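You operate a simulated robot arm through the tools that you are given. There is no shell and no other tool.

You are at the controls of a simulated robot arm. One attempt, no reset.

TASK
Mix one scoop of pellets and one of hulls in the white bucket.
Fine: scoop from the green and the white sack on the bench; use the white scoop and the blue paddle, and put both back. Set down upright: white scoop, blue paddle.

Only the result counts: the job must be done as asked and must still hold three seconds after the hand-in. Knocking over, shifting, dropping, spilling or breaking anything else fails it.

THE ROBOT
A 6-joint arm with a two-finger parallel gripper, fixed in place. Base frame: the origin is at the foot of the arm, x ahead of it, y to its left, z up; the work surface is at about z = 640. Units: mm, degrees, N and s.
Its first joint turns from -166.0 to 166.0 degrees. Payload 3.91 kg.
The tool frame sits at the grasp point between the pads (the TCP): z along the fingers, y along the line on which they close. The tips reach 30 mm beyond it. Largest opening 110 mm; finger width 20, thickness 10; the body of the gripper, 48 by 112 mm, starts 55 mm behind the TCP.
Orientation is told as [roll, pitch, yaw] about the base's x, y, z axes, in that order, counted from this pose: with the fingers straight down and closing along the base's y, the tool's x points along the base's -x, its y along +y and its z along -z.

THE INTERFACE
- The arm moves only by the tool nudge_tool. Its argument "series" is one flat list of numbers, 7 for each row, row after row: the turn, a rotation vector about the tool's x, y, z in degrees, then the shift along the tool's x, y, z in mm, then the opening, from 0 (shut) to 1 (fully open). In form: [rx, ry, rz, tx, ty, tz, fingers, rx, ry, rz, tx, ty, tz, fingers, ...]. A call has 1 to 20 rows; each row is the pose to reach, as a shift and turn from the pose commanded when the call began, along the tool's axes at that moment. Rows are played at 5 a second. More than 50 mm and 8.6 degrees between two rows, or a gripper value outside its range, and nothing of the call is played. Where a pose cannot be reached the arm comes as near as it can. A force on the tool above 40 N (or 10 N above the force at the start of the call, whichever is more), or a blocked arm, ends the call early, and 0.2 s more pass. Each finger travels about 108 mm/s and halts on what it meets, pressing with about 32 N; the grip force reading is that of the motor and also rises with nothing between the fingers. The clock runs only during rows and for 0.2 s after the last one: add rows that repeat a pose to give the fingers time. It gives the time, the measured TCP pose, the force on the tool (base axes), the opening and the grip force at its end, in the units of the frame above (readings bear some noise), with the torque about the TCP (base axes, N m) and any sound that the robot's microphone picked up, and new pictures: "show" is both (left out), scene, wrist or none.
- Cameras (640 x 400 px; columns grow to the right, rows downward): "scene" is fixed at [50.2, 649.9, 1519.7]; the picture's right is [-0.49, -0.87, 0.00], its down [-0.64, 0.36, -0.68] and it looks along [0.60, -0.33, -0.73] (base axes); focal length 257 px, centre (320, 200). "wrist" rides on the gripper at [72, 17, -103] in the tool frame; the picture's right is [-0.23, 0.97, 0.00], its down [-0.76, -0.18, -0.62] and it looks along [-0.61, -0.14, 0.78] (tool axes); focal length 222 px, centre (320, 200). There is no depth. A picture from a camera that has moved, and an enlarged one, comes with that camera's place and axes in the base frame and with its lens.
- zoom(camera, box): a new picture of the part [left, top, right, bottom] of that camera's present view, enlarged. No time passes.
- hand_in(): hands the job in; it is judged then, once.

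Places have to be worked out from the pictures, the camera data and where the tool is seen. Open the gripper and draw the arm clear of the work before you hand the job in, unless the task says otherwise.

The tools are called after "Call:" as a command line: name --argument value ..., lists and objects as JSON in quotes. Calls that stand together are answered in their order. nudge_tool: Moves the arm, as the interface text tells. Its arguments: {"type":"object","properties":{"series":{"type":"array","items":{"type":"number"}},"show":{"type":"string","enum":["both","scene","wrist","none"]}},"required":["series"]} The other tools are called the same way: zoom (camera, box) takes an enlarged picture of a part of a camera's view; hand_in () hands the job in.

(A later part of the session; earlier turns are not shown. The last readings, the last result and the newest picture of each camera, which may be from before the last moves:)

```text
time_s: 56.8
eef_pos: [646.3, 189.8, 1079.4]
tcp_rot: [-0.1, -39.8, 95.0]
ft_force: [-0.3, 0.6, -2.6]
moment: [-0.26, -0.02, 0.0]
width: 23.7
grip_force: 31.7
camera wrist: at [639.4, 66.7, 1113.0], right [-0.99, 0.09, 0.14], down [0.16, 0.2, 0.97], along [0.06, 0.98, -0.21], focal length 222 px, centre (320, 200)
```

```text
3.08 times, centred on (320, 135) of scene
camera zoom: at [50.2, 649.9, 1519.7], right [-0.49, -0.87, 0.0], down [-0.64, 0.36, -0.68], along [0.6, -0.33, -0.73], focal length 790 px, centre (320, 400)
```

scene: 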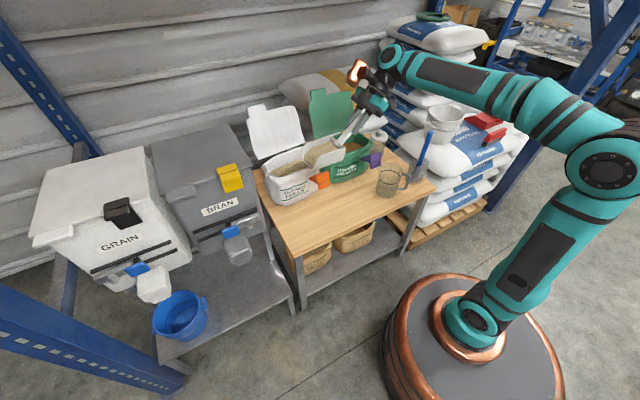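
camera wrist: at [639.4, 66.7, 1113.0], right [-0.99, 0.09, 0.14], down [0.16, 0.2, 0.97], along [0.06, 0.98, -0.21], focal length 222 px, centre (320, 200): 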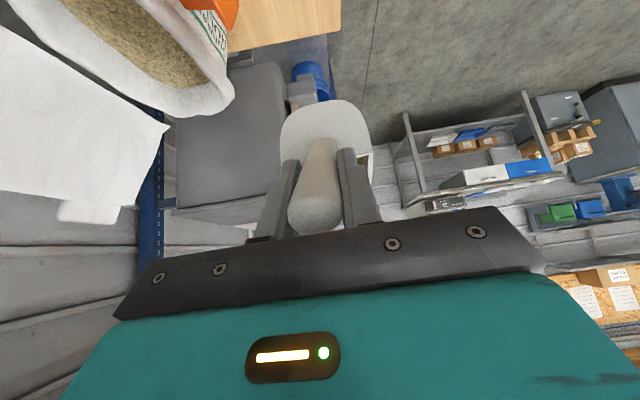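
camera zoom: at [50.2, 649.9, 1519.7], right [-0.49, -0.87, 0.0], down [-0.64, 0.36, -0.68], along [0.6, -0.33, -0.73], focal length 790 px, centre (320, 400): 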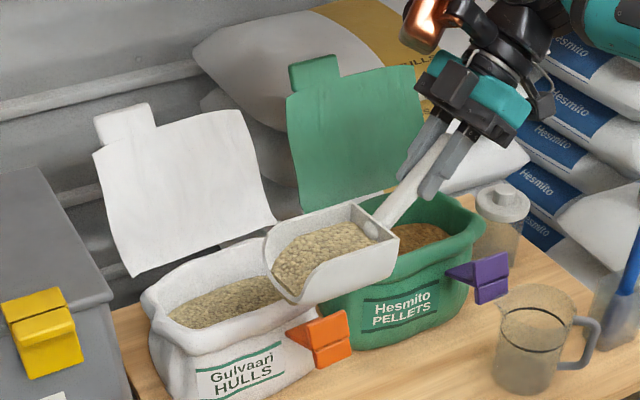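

The hulls are held level. I'll carry them smoothly over to the bucket side at azimuth 53°.

Call:
nudge_tool --series '[0.5, 0, 0.6, 8.8, 1.5, -7.8, 0, 1.6, 0, 1.9, 26.3, 4.6, -23.3, 0, 2.9, 0, 3.5, 48.2, 8.5, -42.8, 0, 4.5, 0, 5.4, 74.5, 13.1, -66.1, 0, 6.3, 0, 7.5, 103, 18.1, -91.3, 0, 8, 0, 9.6, 131.4, 23.2, -116.6, 0, 9.7, 0, 11.6, 159.9, 28.2, -141.9, 0, 11.5, 0, 13.7, 188.4, 33.2, -167.1, 0, 13.2, 0, 15.8, 216.9, 38.2, -192.4, 0, 15, 0, 17.9, 245.3, 43.2, -217.7, 0, 16.7, 0, 19.9, 273.8, 48.3, -242.9, 0, 18.4, 0, 22, 302.3, 53.3, -268.2, 0, 20.2, 0, 24.1, 330.8, 58.3, -293.5, 0, 21.9, 0, 26.2, 359.2, 63.3, -318.7, 0, 23.5, 0, 28.1, 385.5, 67.9, -342.1, 0, 25, 0, 29.8, 409.6, 72.2, -363.4, 0, 26, 0, 31.1, 427.1, 75.3, -379, 0, 26.7, 0, 31.9, 438.1, 77.2, -388.7, 0, 26.7, 0, 31.9, 438.1, 77.2, -388.7, 0]'

Call:
zoom --camera "scene" --box '[400, 50, 560, 150]'

```text
time_s: 60.8
eef_pos: [618.4, -401.0, 1096.3]
tcp_rot: [0.0, -40.1, 53.4]
ft_force: [0.0, -1.1, -2.8]
moment: [-0.24, 0.15, 0.01]
width: 23.7
grip_force: 32.4
camera wrist: at [532.5, -488.8, 1128.7], right [-0.68, 0.72, 0.15], down [0.25, 0.04, 0.97], along [0.69, 0.69, -0.21], focal length 222 px, centre (320, 200)
```

scene: 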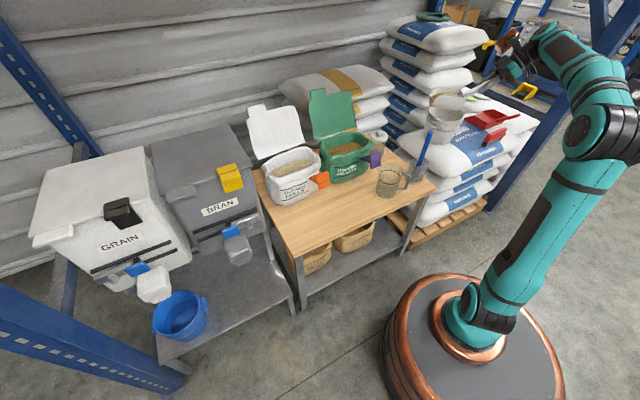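
wrist: 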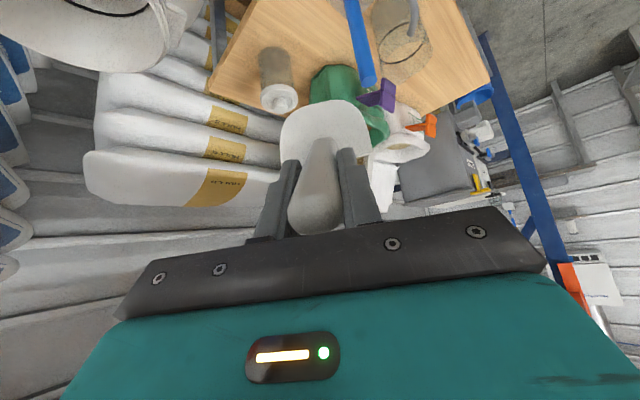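

```text
4.00 times, centred on (480, 100) of scene
camera zoom: at [50.2, 649.9, 1519.7], right [-0.49, -0.87, 0.0], down [-0.64, 0.36, -0.68], along [0.6, -0.33, -0.73], focal length 1027 px, centre (-320, 600)
```

zoom: 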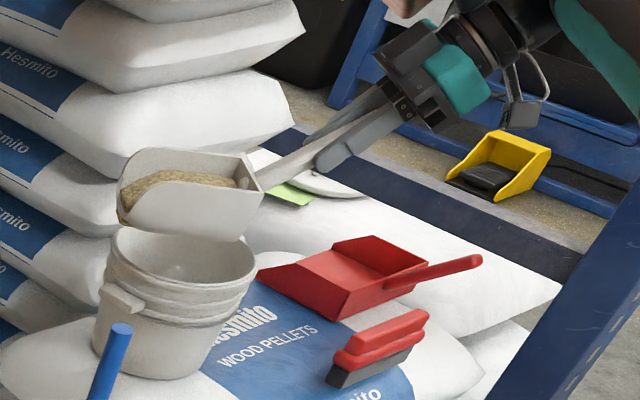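

The hulls are still in the scoop. I'll move to the same pouring start pose as before.

Call:
nudge_tool --series '[0, 0, 0, 7.6, -9.4, -1.6, 0, 0, 0, 0, 24.6, -30.4, -5.2, 0, 0, 0, 0, 47.3, -58.5, -10, 0, 0, 0, 0, 71.9, -88.9, -15.2, 0, 0, 0, 0, 96.5, -119.3, -20.5, 0, 0, 0, 0, 121.2, -149.7, -25.7, 0, 0, 0, 0, 145.8, -180.1, -30.9, 0, 0, 0, 0, 166.6, -205.8, -35.3, 0, 0, 0, 0, 181.7, -224.5, -38.5, 0, 0, 0, 0, 189.3, -233.9, -40.1, 0, 0, 0, 0, 189.3, -233.9, -40.1, 0]'

```text
time_s: 63.2
eef_pos: [705.4, -678.6, 1006.0]
tcp_rot: [0.0, -40.0, 53.4]
ft_force: [0.1, -0.4, -2.4]
moment: [-0.24, 0.19, 0.02]
width: 23.7
grip_force: 32.2
camera wrist: at [619.0, -766.4, 1038.8], right [-0.68, 0.72, 0.15], down [0.25, 0.04, 0.97], along [0.69, 0.69, -0.21], focal length 222 px, centre (320, 200)
```

scene: 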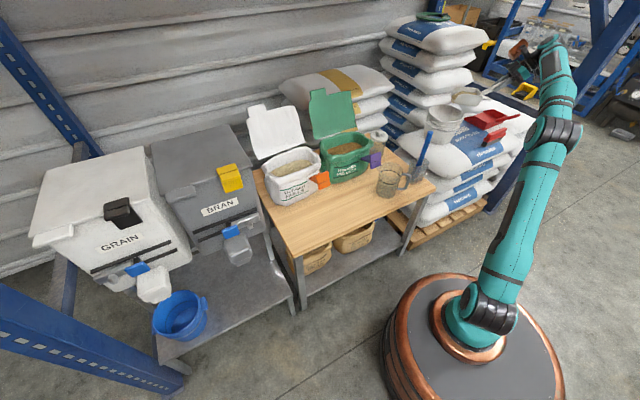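
wrist: 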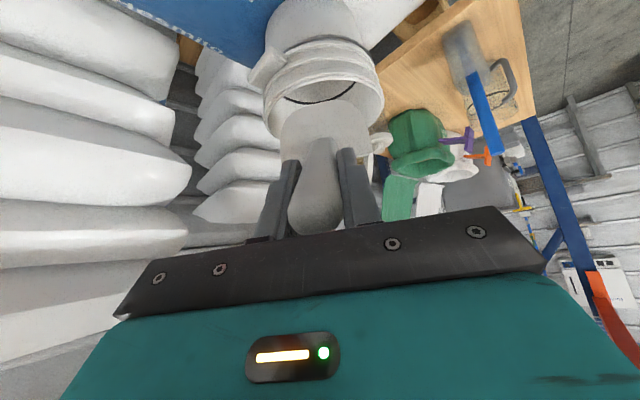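

This is the same pose as before, with the bowl centred on the bucket. I'll pour the hulls in one slow tipping motion with holds.

Call:
nudge_tool --series '[0, 5, 0, -3.4, 0, 9.4, 0, 0, 10, 0, -13.9, 0, 13, 0, 0, 15, 0, -24.7, 0, 17.2, 0, 0, 20, 0, -36.9, 0, 23.4, 0, 0, 25, 0, -49.1, 0, 29.5, 0, 0, 30, 0, -64.5, 0, 34.8, 0, 0, 35, 0, -80, 0, 40.1, 0, 0, 35, 0, -80, 0, 40.1, 0, 0, 35, 0, -80, 0, 40.1, 0, 0, 40, 0, -98, 0, 45, 0, 0, 45, 0, -116.1, 0, 49.8, 0, 0, 50, 0, -133, 0, 57.8, 0, 0, 55, 0, -149.8, 0, 65.7, 0, 0, 60, 0, -165.2, 0, 76.3, 0, 0, 65, 0, -180.7, 0, 86.9, 0, 0, 65, 0, -180.7, 0, 86.9, 0, 0, 65, 0, -180.7, 0, 86.9, 0, 0, 65, 0, -180.7, 0, 86.9, 0, 0, 65, 0, -180.7, 0, 86.9, 0]'

Call:
zoom --camera "scene" --box '[400, 50, 560, 150]'

Call:
zoom --camera "wrist" --box '[220, 50, 440, 220]'

```text
time_s: 67.2
eef_pos: [822.0, -522.1, 1055.4]
tcp_rot: [0.0, 24.9, 53.4]
ft_force: [-0.1, -0.1, -2.0]
moment: [0.03, 0.01, -0.01]
width: 23.7
grip_force: 31.9
camera wrist: at [794.5, -529.4, 1179.7], right [-0.66, 0.75, -0.1], down [0.71, 0.66, 0.24], along [0.24, 0.09, -0.97], focal length 222 px, centre (320, 200)
```

scene: 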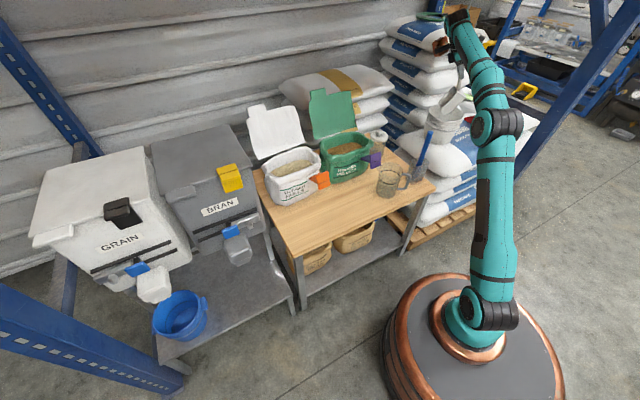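
wrist: 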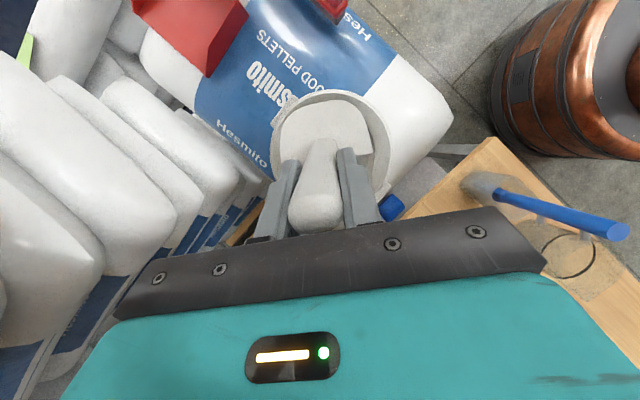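

```text
4.00 times, centred on (480, 100) of scene
camera zoom: at [50.2, 649.9, 1519.7], right [-0.49, -0.87, 0.0], down [-0.64, 0.36, -0.68], along [0.6, -0.33, -0.73], focal length 1027 px, centre (-320, 600)
```

zoom: 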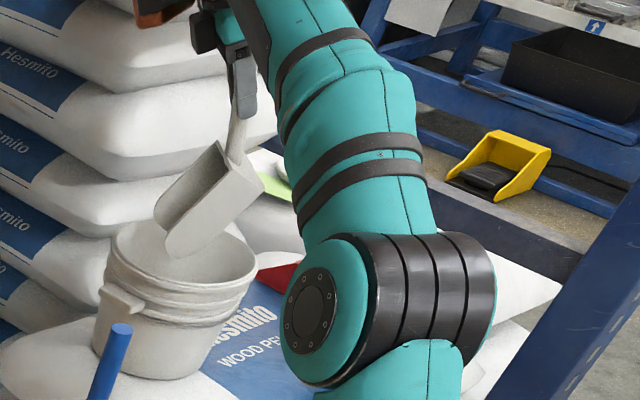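

```text
2.35 times, centred on (330, 135) of wrist
camera zoom: at [794.5, -529.4, 1179.7], right [-0.66, 0.75, -0.1], down [0.71, 0.66, 0.24], along [0.24, 0.09, -0.97], focal length 523 px, centre (296, 353)
```

zoom: 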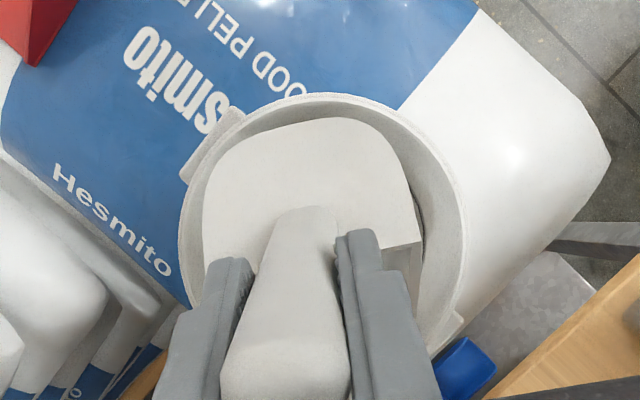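

The scoop has emptied. I'll retreat the same way as before and look into the bucket.

Call:
nudge_tool --series '[0, 0, 0, 12.7, 0, -27.2, 0, 0, 0, 0, 25.4, 0, -54.4, 0, 0, -7.5, 0, 47, 10.4, -45, 0, 0, -15, 0, 68.6, 20.8, -35.6, 0, 0, -22.5, 0, 90.3, 31.1, -26.2, 0, 0, -30, 0, 111.9, 41.5, -16.8, 0, 0, -37.5, 0, 133.5, 51.8, -7.3, 0, 0, -45, 0, 155.1, 62.2, 2.1, 0, 0, -52.5, 0, 176.8, 72.5, 11.5, 0, 0, -60, 0, 198.4, 82.9, 20.9, 0, 0, -60, 0, 198.4, 82.9, 20.9, 0]'

Call:
zoom --camera "wrist" --box '[170, 0, 370, 130]'

Call:
zoom --camera "scene" --box '[400, 50, 560, 150]'

```text
time_s: 69.6
eef_pos: [641.8, -624.9, 1121.6]
tcp_rot: [0.0, -35.0, 53.4]
ft_force: [0.8, -1.1, -0.8]
moment: [-0.1, 0.1, -0.01]
width: 24.0
grip_force: 32.2
out of reach, approached as far as the arm can: row 2
camera wrist: at [556.7, -709.3, 1164.4], right [-0.67, 0.73, 0.13], down [0.3, 0.11, 0.95], along [0.68, 0.67, -0.29], focal length 222 px, centre (320, 200)
```

scene: 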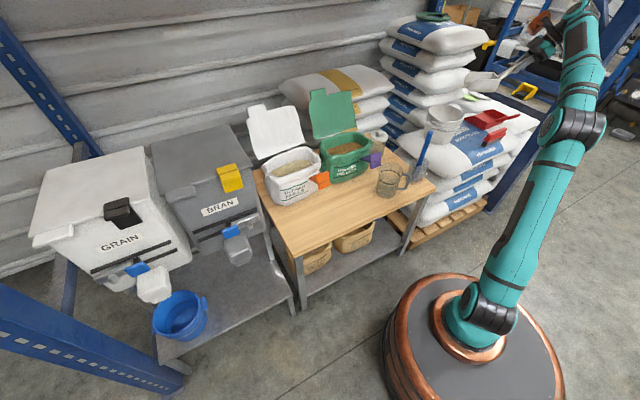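
wrist: 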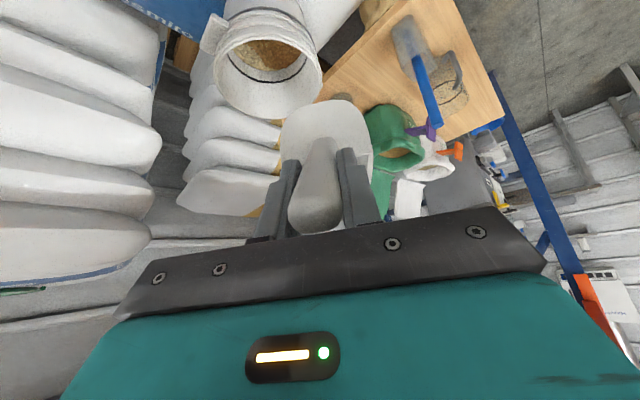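

```text
3.08 times, centred on (270, 65) of wrist
camera zoom: at [556.7, -709.3, 1164.4], right [-0.67, 0.73, 0.13], down [0.3, 0.11, 0.95], along [0.68, 0.67, -0.29], focal length 684 px, centre (474, 615)
```

zoom: 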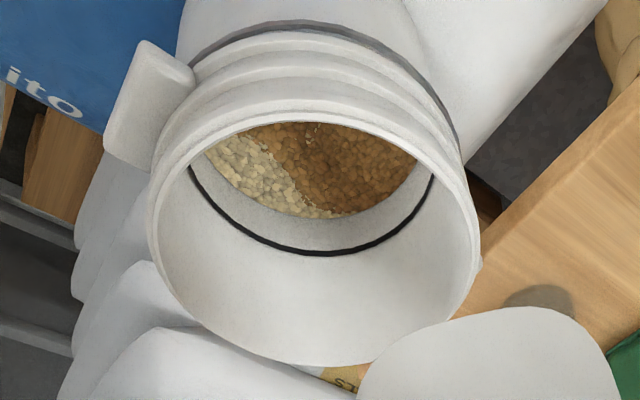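

```text
4.00 times, centred on (480, 100) of scene
camera zoom: at [50.2, 649.9, 1519.7], right [-0.49, -0.87, 0.0], down [-0.64, 0.36, -0.68], along [0.6, -0.33, -0.73], focal length 1027 px, centre (-320, 600)
```

zoom: 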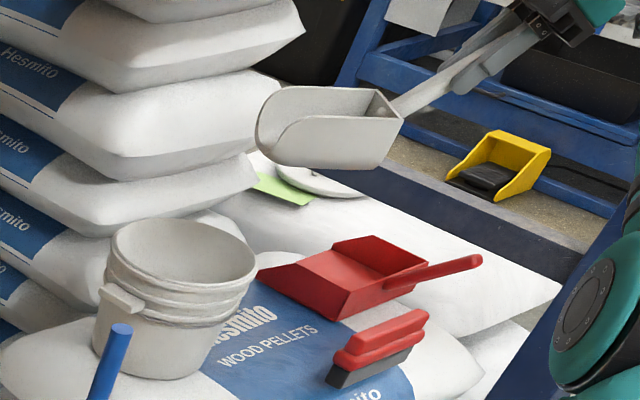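

The bucket now holds one scoop of pellets and one of hulls, with nothing spilled. I'll take the empty scoop back to its place, first swinging it round to bowl +x near the middle.

Call:
nudge_tool --series '[2.55, 0, 3.64, -23.3, 26.4, 18.5, 0, 5.1, 0, 7.29, -46.6, 52.8, 37.1, 0, 7.65, 0, 10.9, -69.9, 79.1, 55.6, 0, 10.2, 0, 14.6, -93.2, 105.5, 74.1, 0, 12.75, 0, 18.2, -116.5, 131.9, 92.6, 0, 15.3, 0, 21.9, -139.7, 158.3, 111.2, 0, 17.85, 0, 25.5, -163, 184.7, 129.7, 0, 20.4, 0, 29.2, -186.3, 211, 148.2, 0, 22.95, 0, 32.8, -209.6, 237.4, 166.8, 0, 25.5, 0, 36.45, -232.9, 263.8, 185.3, 0, 28.05, 0, 40.1, -256.2, 290.2, 203.8, 0, 30.6, 0, 43.7, -279.5, 316.6, 222.3, 0, 30.6, 0, 43.7, -279.5, 316.6, 222.3, 0]' --show "scene"

```text
time_s: 72.4
eef_pos: [599.2, -148.1, 1098.9]
tcp_rot: [0.0, -35.1, 0.0]
ft_force: [0.6, -0.2, -1.8]
moment: [0.03, 0.13, 0.01]
width: 23.8
grip_force: 32.2
```

scene: 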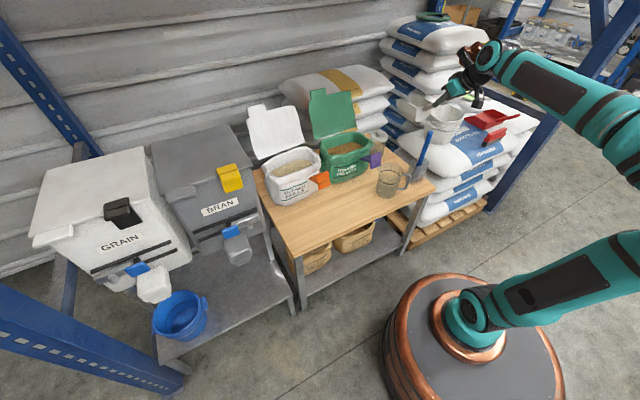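

Call:
nudge_tool --series '[4.3, 0, 6.14, 4.1, 40.7, 11.2, 0, 8.6, 0, 12.28, 8.2, 81.3, 22.5, 0, 12.9, 0, 18.4, 12.4, 122, 33.8, 0, 17.2, 0, 24.6, 16.5, 162.7, 45, 0, 21.5, 0, 30.7, 20.6, 203.3, 56.2, 0, 25.8, 0, 36.85, 24.8, 244, 67.5, 0, 30.1, 0, 43, 28.9, 284.7, 78.8, 0, 34.4, 0, 49.1, 33, 325.3, 90, 0, 38.7, 0, 55.3, 37.1, 366, 101.2, 0, 43, 0, 61.4, 41.2, 406.7, 112.5, 0, 47.3, 0, 67.6, 45.4, 447.3, 123.8, 0, 51.6, 0, 73.7, 49.5, 488, 135, 0, 51.6, 0, 73.7, 49.5, 488, 135, 0]'

Call:
zoom --camera "scene" --box '[240, 110, 440, 250]'

```text
time_s: 75.2
eef_pos: [636.4, 339.1, 958.4]
tcp_rot: [0.0, -35.1, -90.0]
ft_force: [-0.8, 0.0, -1.1]
moment: [0.14, 0.0, -0.01]
width: 23.8
grip_force: 32.4
camera wrist: at [652.7, 458.1, 1002.8], right [0.97, -0.19, 0.13], down [-0.18, -0.27, 0.95], along [-0.14, -0.95, -0.29], focal length 222 px, centre (320, 200)
```

scene: 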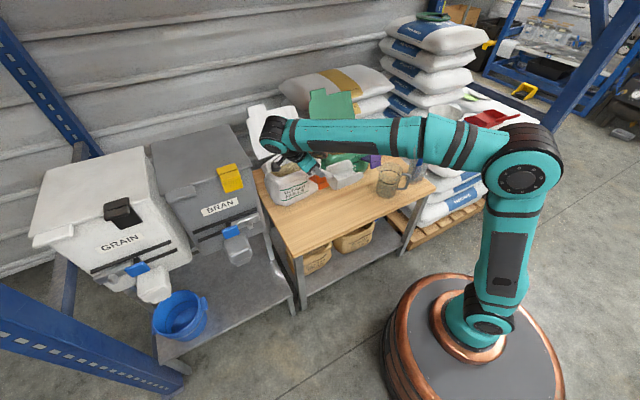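
wrist: 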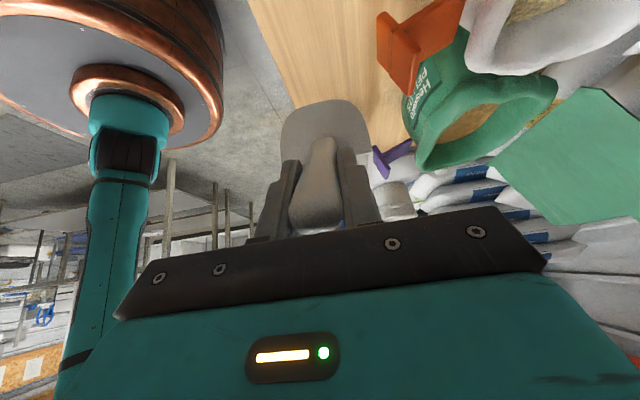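

```text
2.86 times, centred on (340, 180) of scene
camera zoom: at [50.2, 649.9, 1519.7], right [-0.49, -0.87, 0.0], down [-0.64, 0.36, -0.68], along [0.6, -0.33, -0.73], focal length 734 px, centre (263, 257)
```

zoom: 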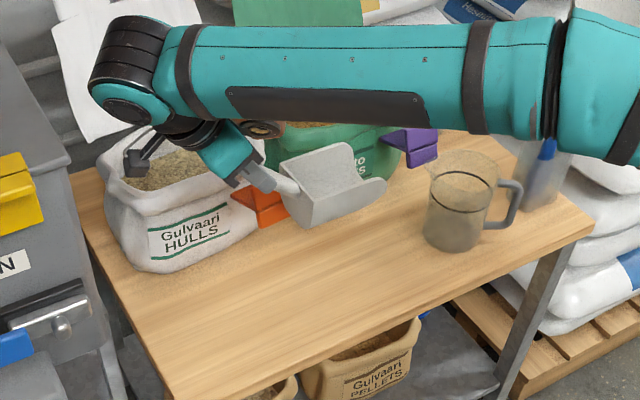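

The scoop is back above its original spot in the original orientation. I'll lower it 200 mm, to a few millimetres above the bench.

Call:
nudge_tool --series '[0, 0, 0, 17.2, 0, 24.6, 0, 0, 0, 0, 34.4, 0, 49.1, 0, 0, 0, 0, 51.6, 0, 73.7, 0, 0, 0, 0, 68.8, 0, 98.3, 0, 0, 0, 0, 86, 0, 122.9, 0, 0, 0, 0, 100.4, 0, 143.3, 0, 0, 0, 0, 109, 0, 155.6, 0, 0, 0, 0, 115.9, 0, 165.4, 0, 0, 0, 0, 115.9, 0, 165.4, 0]'

Call:
zoom --camera "scene" --box '[270, 160, 400, 250]'

```text
time_s: 77.2
eef_pos: [638.0, 340.6, 757.0]
tcp_rot: [-0.1, -35.0, -89.9]
ft_force: [0.3, -0.1, -1.4]
moment: [0.12, -0.01, -0.03]
width: 23.8
grip_force: 32.0
camera wrist: at [653.7, 458.4, 800.5], right [0.97, -0.18, 0.13], down [-0.18, -0.27, 0.95], along [-0.14, -0.95, -0.29], focal length 222 px, centre (320, 200)
```

scene: 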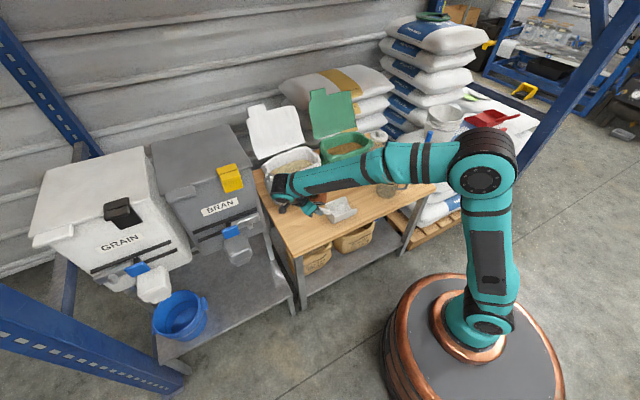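
wrist: 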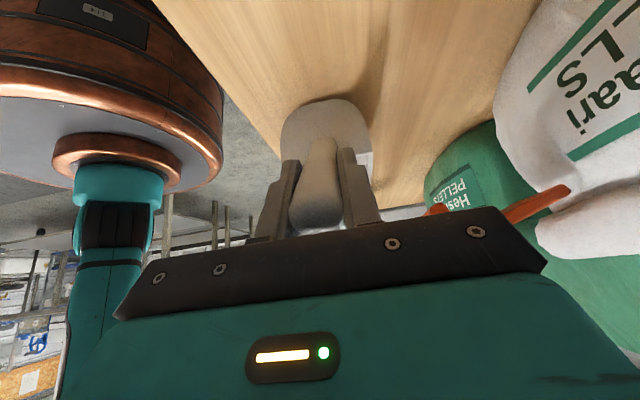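

```text
4.44 times, centred on (335, 205) of scene
camera zoom: at [50.2, 649.9, 1519.7], right [-0.49, -0.87, 0.0], down [-0.64, 0.36, -0.68], along [0.6, -0.33, -0.73], focal length 1141 px, centre (253, 178)
```

zoom: 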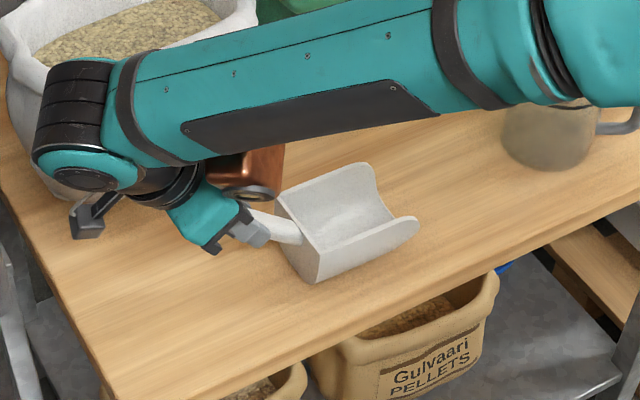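

The camera height shows I am 8 mm above the grasp height. I'll lower that in small steps.

Call:
nudge_tool --series '[0, 0, 0, 1.1, 0, 1.6, 0, 0, 0, 0, 2.3, 0, 3.3, 0, 0, 0, 0, 3.4, 0, 4.9, 0, 0, 0, 0, 4.6, 0, 6.5, 0, 0, 0, 0, 4.6, 0, 6.5, 0]'

Call:
zoom --camera "scene" --box '[270, 160, 400, 250]'

Call:
zoom --camera "wrist" --box '[200, 40, 440, 240]'

```text
time_s: 78.4
eef_pos: [637.0, 340.4, 750.0]
tcp_rot: [0.1, -34.9, -89.9]
ft_force: [0.3, 5.7, 17.0]
moment: [-0.84, 0.14, -0.09]
width: 23.7
grip_force: 31.8
camera wrist: at [653.5, 458.8, 793.6], right [0.97, -0.18, 0.13], down [-0.18, -0.27, 0.95], along [-0.14, -0.95, -0.29], focal length 222 px, centre (320, 200)
```

scene: 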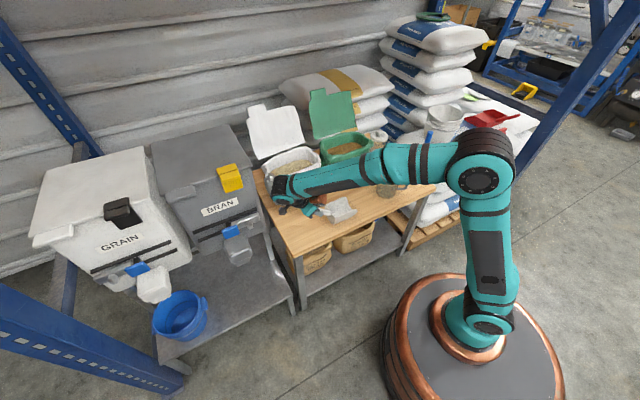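
wrist: 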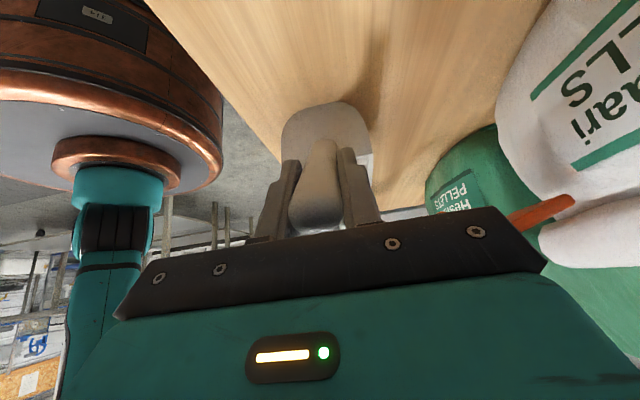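

```text
4.44 times, centred on (335, 205) of scene
camera zoom: at [50.2, 649.9, 1519.7], right [-0.49, -0.87, 0.0], down [-0.64, 0.36, -0.68], along [0.6, -0.33, -0.73], focal length 1141 px, centre (253, 178)
```

zoom: 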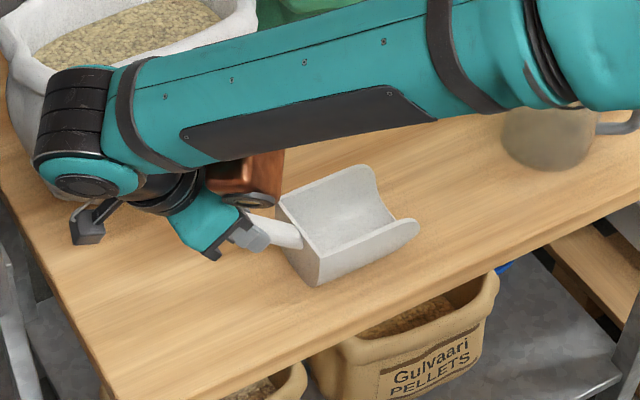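

```text
2.00 times, centred on (320, 140) of wrist
camera zoom: at [653.5, 458.8, 793.6], right [0.97, -0.18, 0.13], down [-0.18, -0.27, 0.95], along [-0.14, -0.95, -0.29], focal length 444 px, centre (320, 320)
```

zoom: 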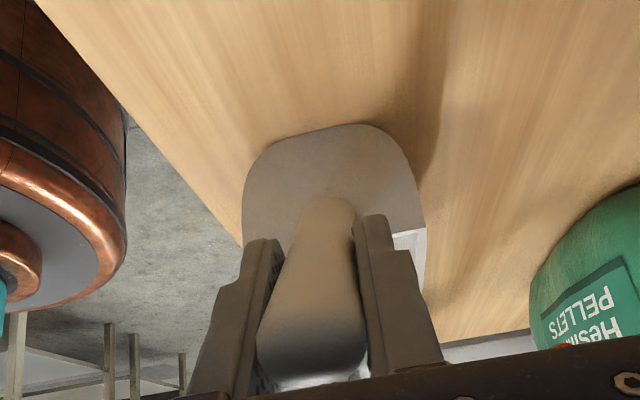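

The bowl is pressing on the bench with about 17 N. I'll ease up about 1 mm to unload it, then open the fingers.

Call:
nudge_tool --series '[0, 0, 0, -0.6, 0, -0.9, 0, 0, 0, 0, -0.6, 0, -0.9, 0]' --show "none"

```text
time_s: 79.0
eef_pos: [638.2, 340.8, 748.9]
tcp_rot: [0.1, -35.1, -89.9]
ft_force: [0.4, 1.6, 5.0]
moment: [0.02, -0.03, 0.02]
width: 23.6
grip_force: 32.0
```

The load is down to 5 N, so I'll open the fingers gently while holding position.

Call:
nudge_tool --series '[0, 0, 0, 0, 0, 0, 0.3, 0, 0, 0, 0, 0, 0, 0.5, 0, 0, 0, 0, 0, 0, 0.8, 0, 0, 0, 0, 0, 0, 0.8]'

Call:
zoom --camera "wrist" --box '[200, 40, 440, 240]'

Call:
zoom --camera "scene" --box '[270, 160, 400, 250]'

```text
time_s: 80.0
eef_pos: [639.1, 339.8, 750.8]
tcp_rot: [0.0, -35.0, -89.9]
ft_force: [0.0, -0.4, -0.5]
moment: [0.01, 0.0, 0.02]
width: 87.8
grip_force: 0.0
camera wrist: at [653.7, 458.5, 793.8], right [0.97, -0.18, 0.13], down [-0.18, -0.27, 0.95], along [-0.14, -0.95, -0.29], focal length 222 px, centre (320, 200)
```

scene: 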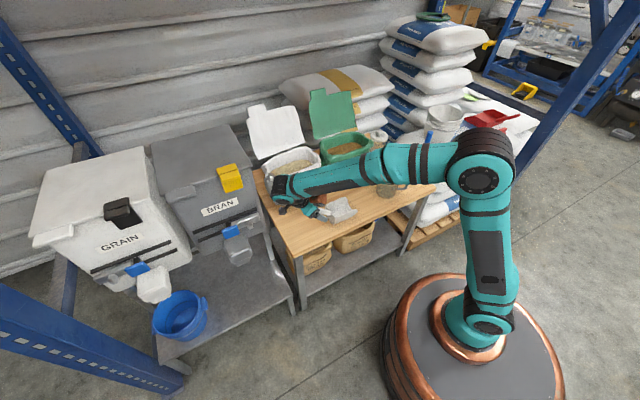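
wrist: 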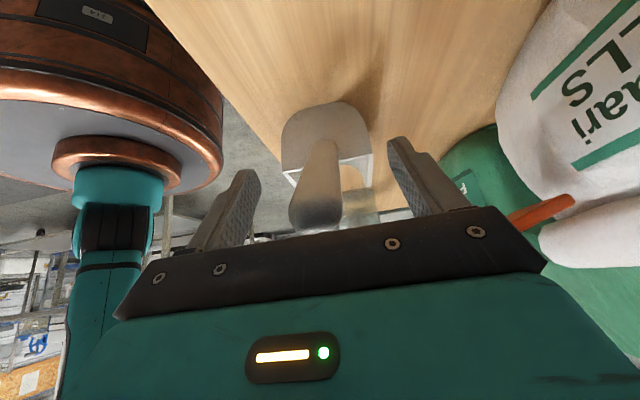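

```text
2.00 times, centred on (320, 140) of wrist
camera zoom: at [653.7, 458.5, 793.8], right [0.97, -0.18, 0.13], down [-0.18, -0.27, 0.95], along [-0.14, -0.95, -0.29], focal length 444 px, centre (320, 320)
```

zoom: 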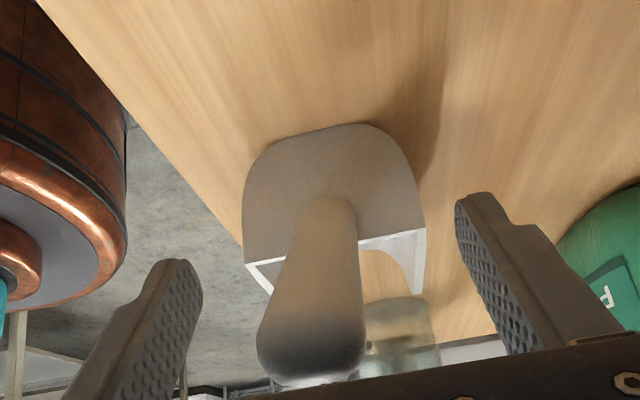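

```text
4.44 times, centred on (335, 205) of scene
camera zoom: at [50.2, 649.9, 1519.7], right [-0.49, -0.87, 0.0], down [-0.64, 0.36, -0.68], along [0.6, -0.33, -0.73], focal length 1141 px, centre (253, 178)
```

zoom: 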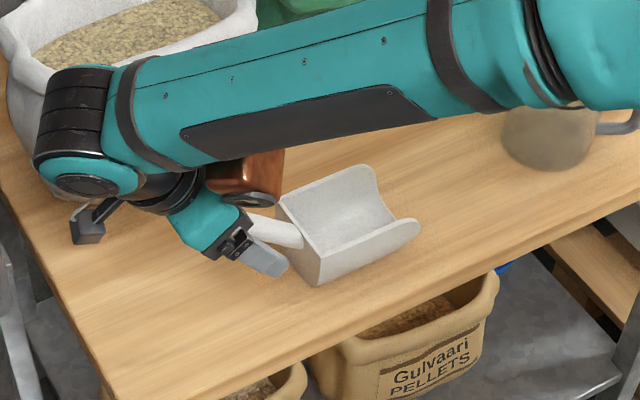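

The scoop is resting upright on the bench where it started. I'll back straight off along the tool axis.

Call:
nudge_tool --series '[0, 0, 0, 0, 0, -15, 1, 0, 0, 0, 0, 0, -40, 1, 0, 0, 0, 0, 0, -70, 1, 0, 0, 0, 0, 0, -100, 1, 0, 0, 0, -30, 0, -140, 1, 0, 7, 0, -60, 0, -175, 1, 0, 14, 0, -85, 0, -205, 1, 0, 21, 0, -110, 0, -235, 1, 0, 28, 0, -130, 0, -255, 1, 0, 35, 0, -140, 0, -265, 1]'

Call:
zoom --camera "scene" --box '[270, 110, 430, 250]'

```text
time_s: 82.2
eef_pos: [636.3, 378.1, 1047.3]
tcp_rot: [0.0, 0.0, -89.8]
ft_force: [-0.3, 0.4, -0.7]
moment: [0.02, 0.03, 0.03]
width: 110.1
grip_force: 0.1
camera wrist: at [653.6, 449.9, 1150.8], right [0.97, -0.23, 0.0], down [-0.18, -0.76, 0.62], along [-0.14, -0.61, -0.78], focal length 222 px, centre (320, 200)
```

scene: 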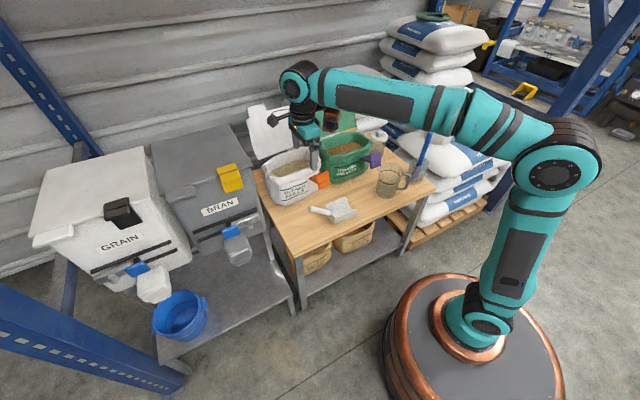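
wrist: 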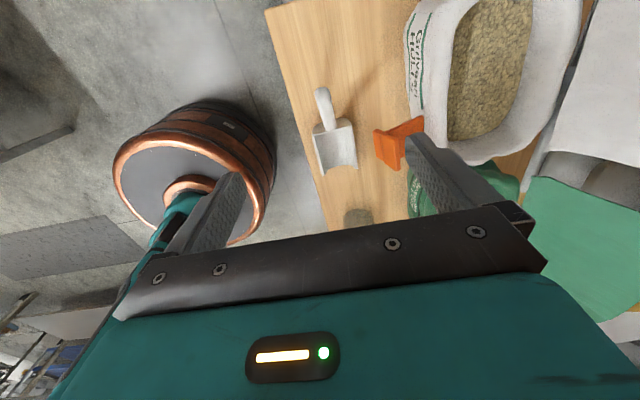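

```text
2.86 times, centred on (350, 180) of scene
camera zoom: at [50.2, 649.9, 1519.7], right [-0.49, -0.87, 0.0], down [-0.64, 0.36, -0.68], along [0.6, -0.33, -0.73], focal length 734 px, centre (234, 257)
```

zoom: 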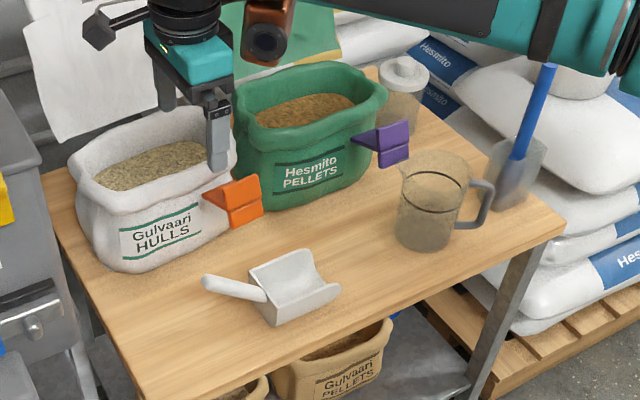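

The scoop is back in place and upright, with everything else undisturbed. Next is the paddle: I'll turn the tool back to yaw 0 and move to view it from the near side.

Call:
nudge_tool --series '[0, 0, -6, -40.5, -5.1, -3.5, 1, 0, 0, -12, -81, -10.1, -7, 1, 0, 0, -18, -121.6, -15.2, -10.6, 1, 0, 0, -24, -162.1, -20.3, -14.1, 1, 0, 0, -30, -202.7, -25.3, -17.7, 1, 0, 0, -36, -243.2, -30.4, -21.2, 1, 0, 0, -42, -283.7, -35.5, -24.7, 1, 0, 0, -48, -324.3, -40.5, -28.3, 1, 0, 0, -54, -364.8, -45.6, -31.8, 1, 0, 0, -60, -405.3, -50.7, -35.3, 1, 0, 0, -66, -445.9, -55.7, -38.9, 1, 0, 0, -72, -486.4, -60.8, -42.4, 1, 0, 0, -78, -526.9, -65.9, -45.9, 1, 0, 0, -84, -567.5, -70.9, -49.5, 1, 0, 0, -90, -608, -76, -53, 1, 0, 0, -90, -608, -76, -53, 1]'

Call:
zoom --camera "wrist" --box '[200, 60, 440, 210]'

Call:
zoom --camera "scene" --box '[370, 100, 470, 220]'

```text
time_s: 85.6
eef_pos: [560.9, -231.9, 1100.6]
tcp_rot: [0.0, 0.0, 0.1]
ft_force: [0.4, 0.8, -0.2]
moment: [-0.03, 0.01, 0.02]
width: 110.0
grip_force: 0.0
camera wrist: at [488.7, -214.6, 1204.5], right [0.22, 0.97, 0.0], down [0.76, -0.18, 0.62], along [0.61, -0.14, -0.78], focal length 222 px, centre (320, 200)
```

scene: 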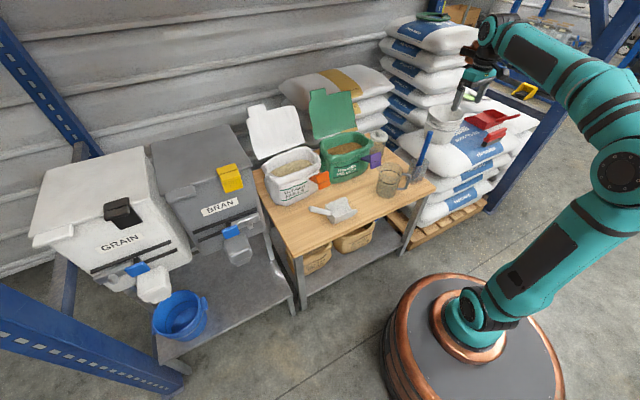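
wrist: 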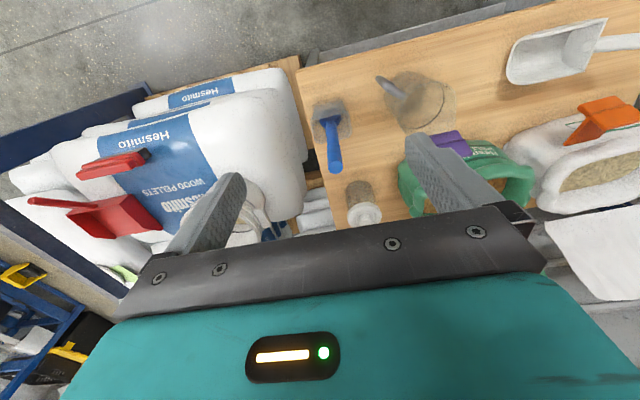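

```text
2.67 times, centred on (320, 135) of wrist
camera zoom: at [488.7, -214.6, 1204.5], right [0.22, 0.97, 0.0], down [0.76, -0.18, 0.62], along [0.61, -0.14, -0.78], focal length 592 px, centre (320, 373)
```

zoom: 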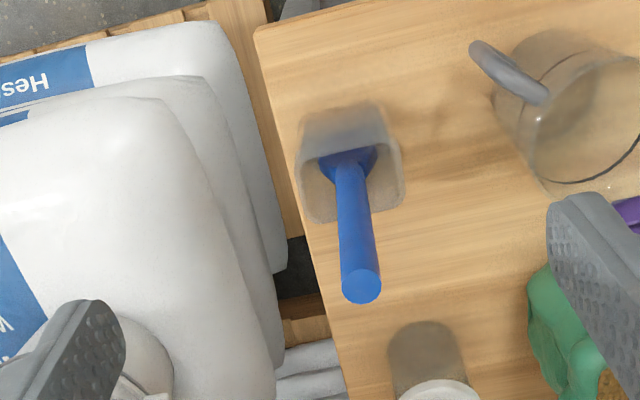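

```text
3.33 times, centred on (420, 160) of scene
camera zoom: at [50.2, 649.9, 1519.7], right [-0.49, -0.87, 0.0], down [-0.64, 0.36, -0.68], along [0.6, -0.33, -0.73], focal length 856 px, centre (-13, 333)
```

zoom: 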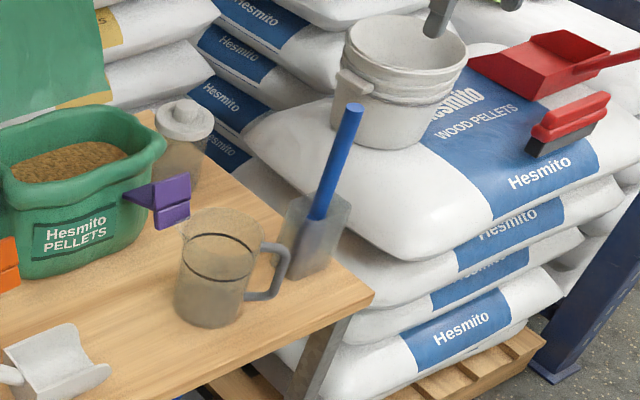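

The paddle's handle top triangulates to about (669, -230, 904). It is nearly vertical and about 24 mm thick. I'll move the open gripper directly above it for a closer check.

Call:
nudge_tool --series '[0, 0, 0, -21, 0.6, 28, 1, 0, 0, 0, -42, 1.2, 56, 1, 0, 0, 0, -64, 1.8, 84, 1, 0, 0, 0, -85, 2.4, 112, 1, 0, 0, 0, -106, 3, 138, 1, 0, 0, 0, -106, 3, 138, 1]'

Call:
zoom --camera "wrist" --box '[220, 60, 440, 240]'

Call:
zoom --camera "scene" --box '[370, 80, 470, 220]'

```text
time_s: 87.0
eef_pos: [667.5, -227.9, 962.6]
tcp_rot: [0.0, 0.0, 0.1]
ft_force: [0.5, -0.3, -0.4]
moment: [0.01, 0.01, 0.0]
width: 110.1
grip_force: 0.0
camera wrist: at [594.8, -211.4, 1067.0], right [0.23, 0.97, 0.0], down [0.76, -0.18, 0.62], along [0.61, -0.14, -0.78], focal length 222 px, centre (320, 200)
```

scene: 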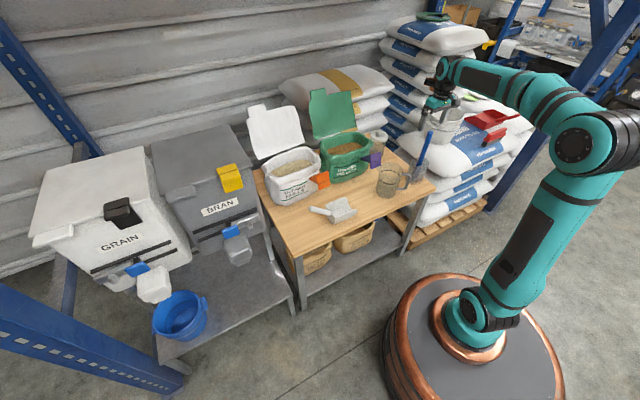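
wrist: 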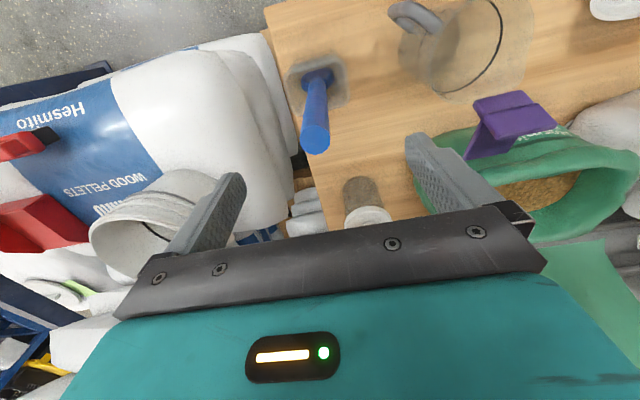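

```text
2.22 times, centred on (330, 150) of wrist
camera zoom: at [594.8, -211.4, 1067.0], right [0.23, 0.97, 0.0], down [0.76, -0.18, 0.62], along [0.61, -0.14, -0.78], focal length 494 px, centre (298, 311)
```

zoom: 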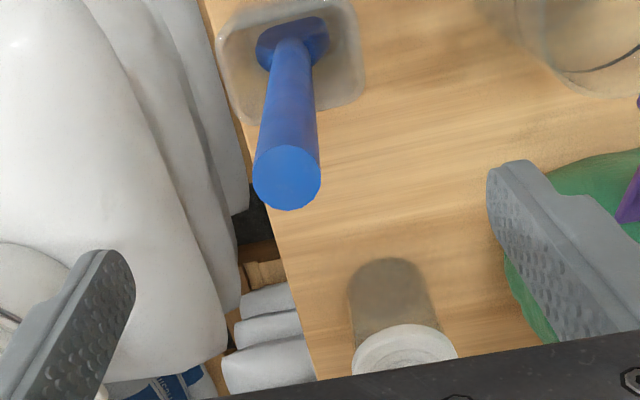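

```text
2.86 times, centred on (420, 150) of scene
camera zoom: at [50.2, 649.9, 1519.7], right [-0.49, -0.87, 0.0], down [-0.64, 0.36, -0.68], along [0.6, -0.33, -0.73], focal length 734 px, centre (34, 343)
```

zoom: 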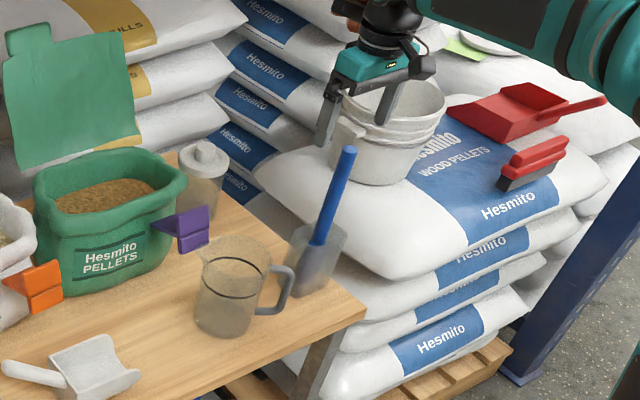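

The handle axis at grip height is about (662.5, -229.7), and it leans about 3.5° toward +x at the top. I'll lower the open fingers around it to z ≈ 864.

Call:
nudge_tool --series '[0, 0, 0, 5, -1.8, 15, 1, 0, 0, 0, 5, -1.8, 35, 1, 0, 0, 0, 5, -1.8, 55, 1, 0, 0, 0, 5, -1.8, 75, 1, 0, 0, 0, 5, -1.8, 90, 1, 0, 0, 0, 5, -1.8, 98, 1, 0, 0, 0, 5, -1.8, 98, 1]'

Call:
zoom --camera "wrist" --box '[200, 60, 440, 260]'

Call:
zoom --camera "scene" --box '[380, 90, 460, 200]'

```text
time_s: 88.6
eef_pos: [663.7, -228.5, 865.3]
tcp_rot: [-0.1, 0.0, 0.0]
ft_force: [0.0, 0.4, -0.1]
moment: [-0.01, 0.0, 0.01]
width: 109.8
grip_force: 0.0
camera wrist: at [590.5, -213.1, 969.4], right [0.23, 0.97, 0.0], down [0.76, -0.18, 0.62], along [0.61, -0.14, -0.78], focal length 222 px, centre (320, 200)
```

scene: 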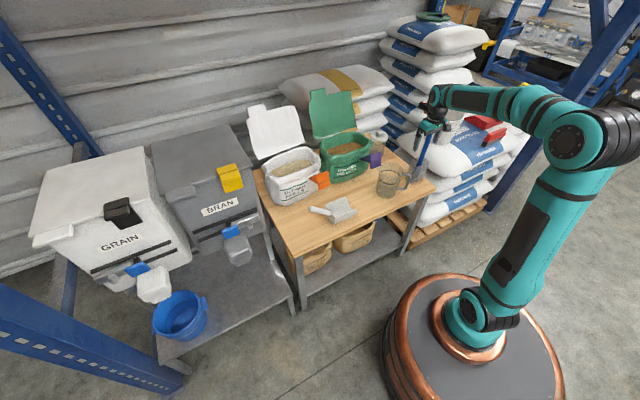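
wrist: 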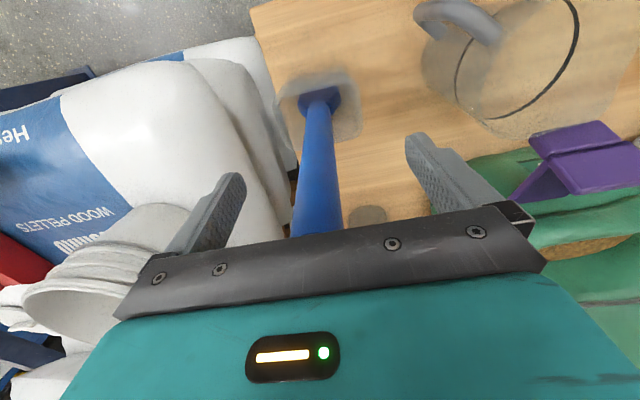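

```text
2.00 times, centred on (320, 160) of wrist
camera zoom: at [590.5, -213.1, 969.4], right [0.23, 0.97, 0.0], down [0.76, -0.18, 0.62], along [0.61, -0.14, -0.78], focal length 444 px, centre (320, 280)
```

zoom: 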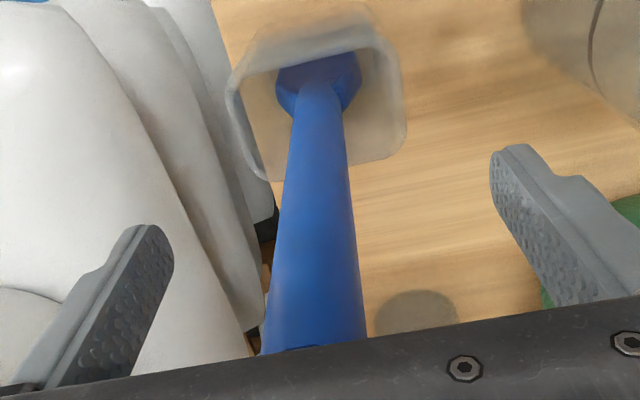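

```text
3.64 times, centred on (420, 145) of scene
camera zoom: at [50.2, 649.9, 1519.7], right [-0.49, -0.87, 0.0], down [-0.64, 0.36, -0.68], along [0.6, -0.33, -0.73], focal length 934 px, centre (-44, 400)
```

zoom: 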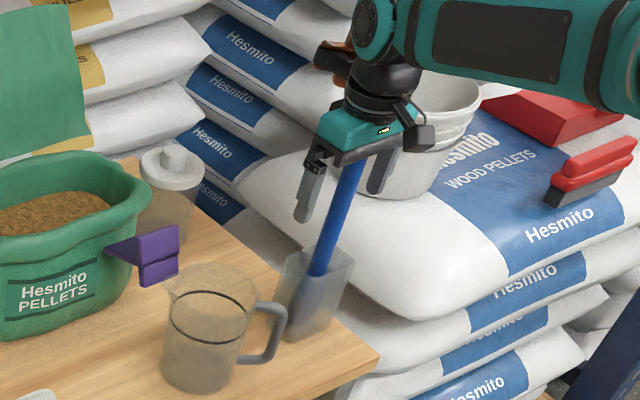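

The handle is centred between the fingers, so I'll close on it.

Call:
nudge_tool --series '[0, 0, 0, 0, 0, 0, 0.5, 0, 0, 0, 0, 0, 0, 0.3, 0, 0, 0, 0, 0, 0, 0.15, 0, 0, 0, 0, 0, 0, 0, 0, 0, 0, 0, 0, 0, 0, 0, 0, 0, 0, 0, 0, 0]'

Call:
zoom --camera "wrist" --box '[200, 60, 440, 260]'

Call:
zoom --camera "scene" --box '[380, 90, 460, 200]'

```text
time_s: 90.0
eef_pos: [663.0, -229.5, 865.7]
tcp_rot: [0.1, 0.1, 0.0]
ft_force: [-0.5, -0.3, -0.7]
moment: [0.01, 0.0, -0.01]
width: 22.4
grip_force: 32.4
camera wrist: at [590.5, -213.1, 969.6], right [0.23, 0.97, 0.0], down [0.76, -0.18, 0.62], along [0.61, -0.14, -0.78], focal length 222 px, centre (320, 200)
```

scene: 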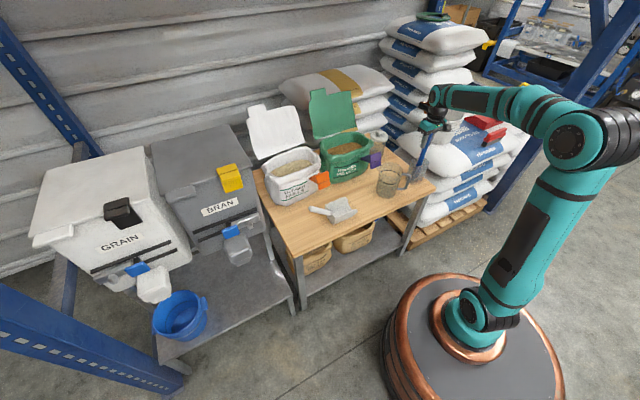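
wrist: 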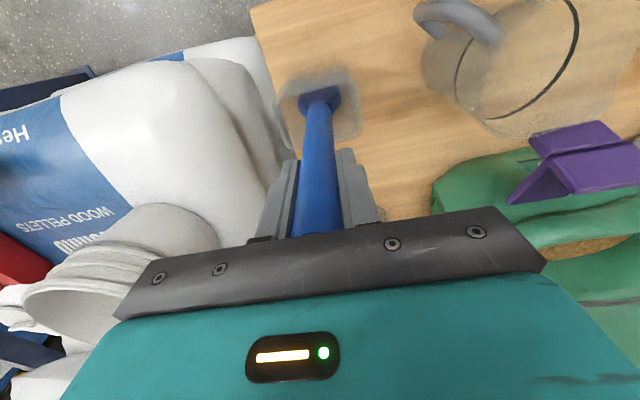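

```text
2.00 times, centred on (320, 160) of wrist
camera zoom: at [590.5, -213.1, 969.6], right [0.23, 0.97, 0.0], down [0.76, -0.18, 0.62], along [0.61, -0.14, -0.78], focal length 444 px, centre (320, 280)
```

zoom: 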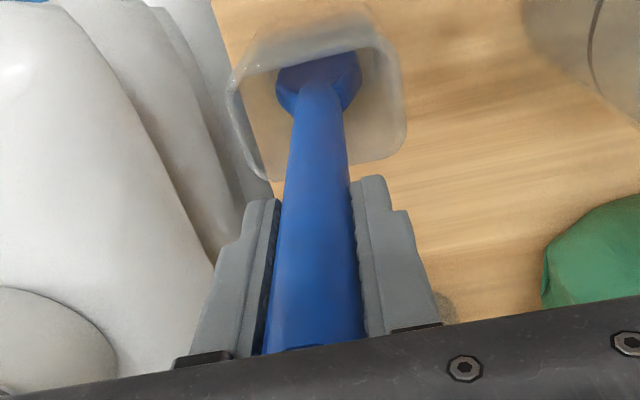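

```text
3.64 times, centred on (420, 145) of scene
camera zoom: at [50.2, 649.9, 1519.7], right [-0.49, -0.87, 0.0], down [-0.64, 0.36, -0.68], along [0.6, -0.33, -0.73], focal length 934 px, centre (-44, 400)
```

zoom: 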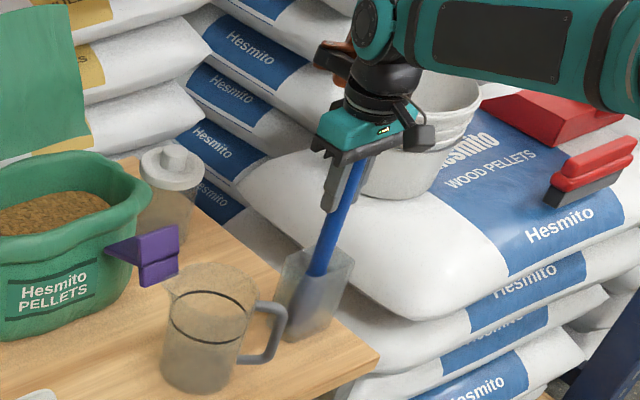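

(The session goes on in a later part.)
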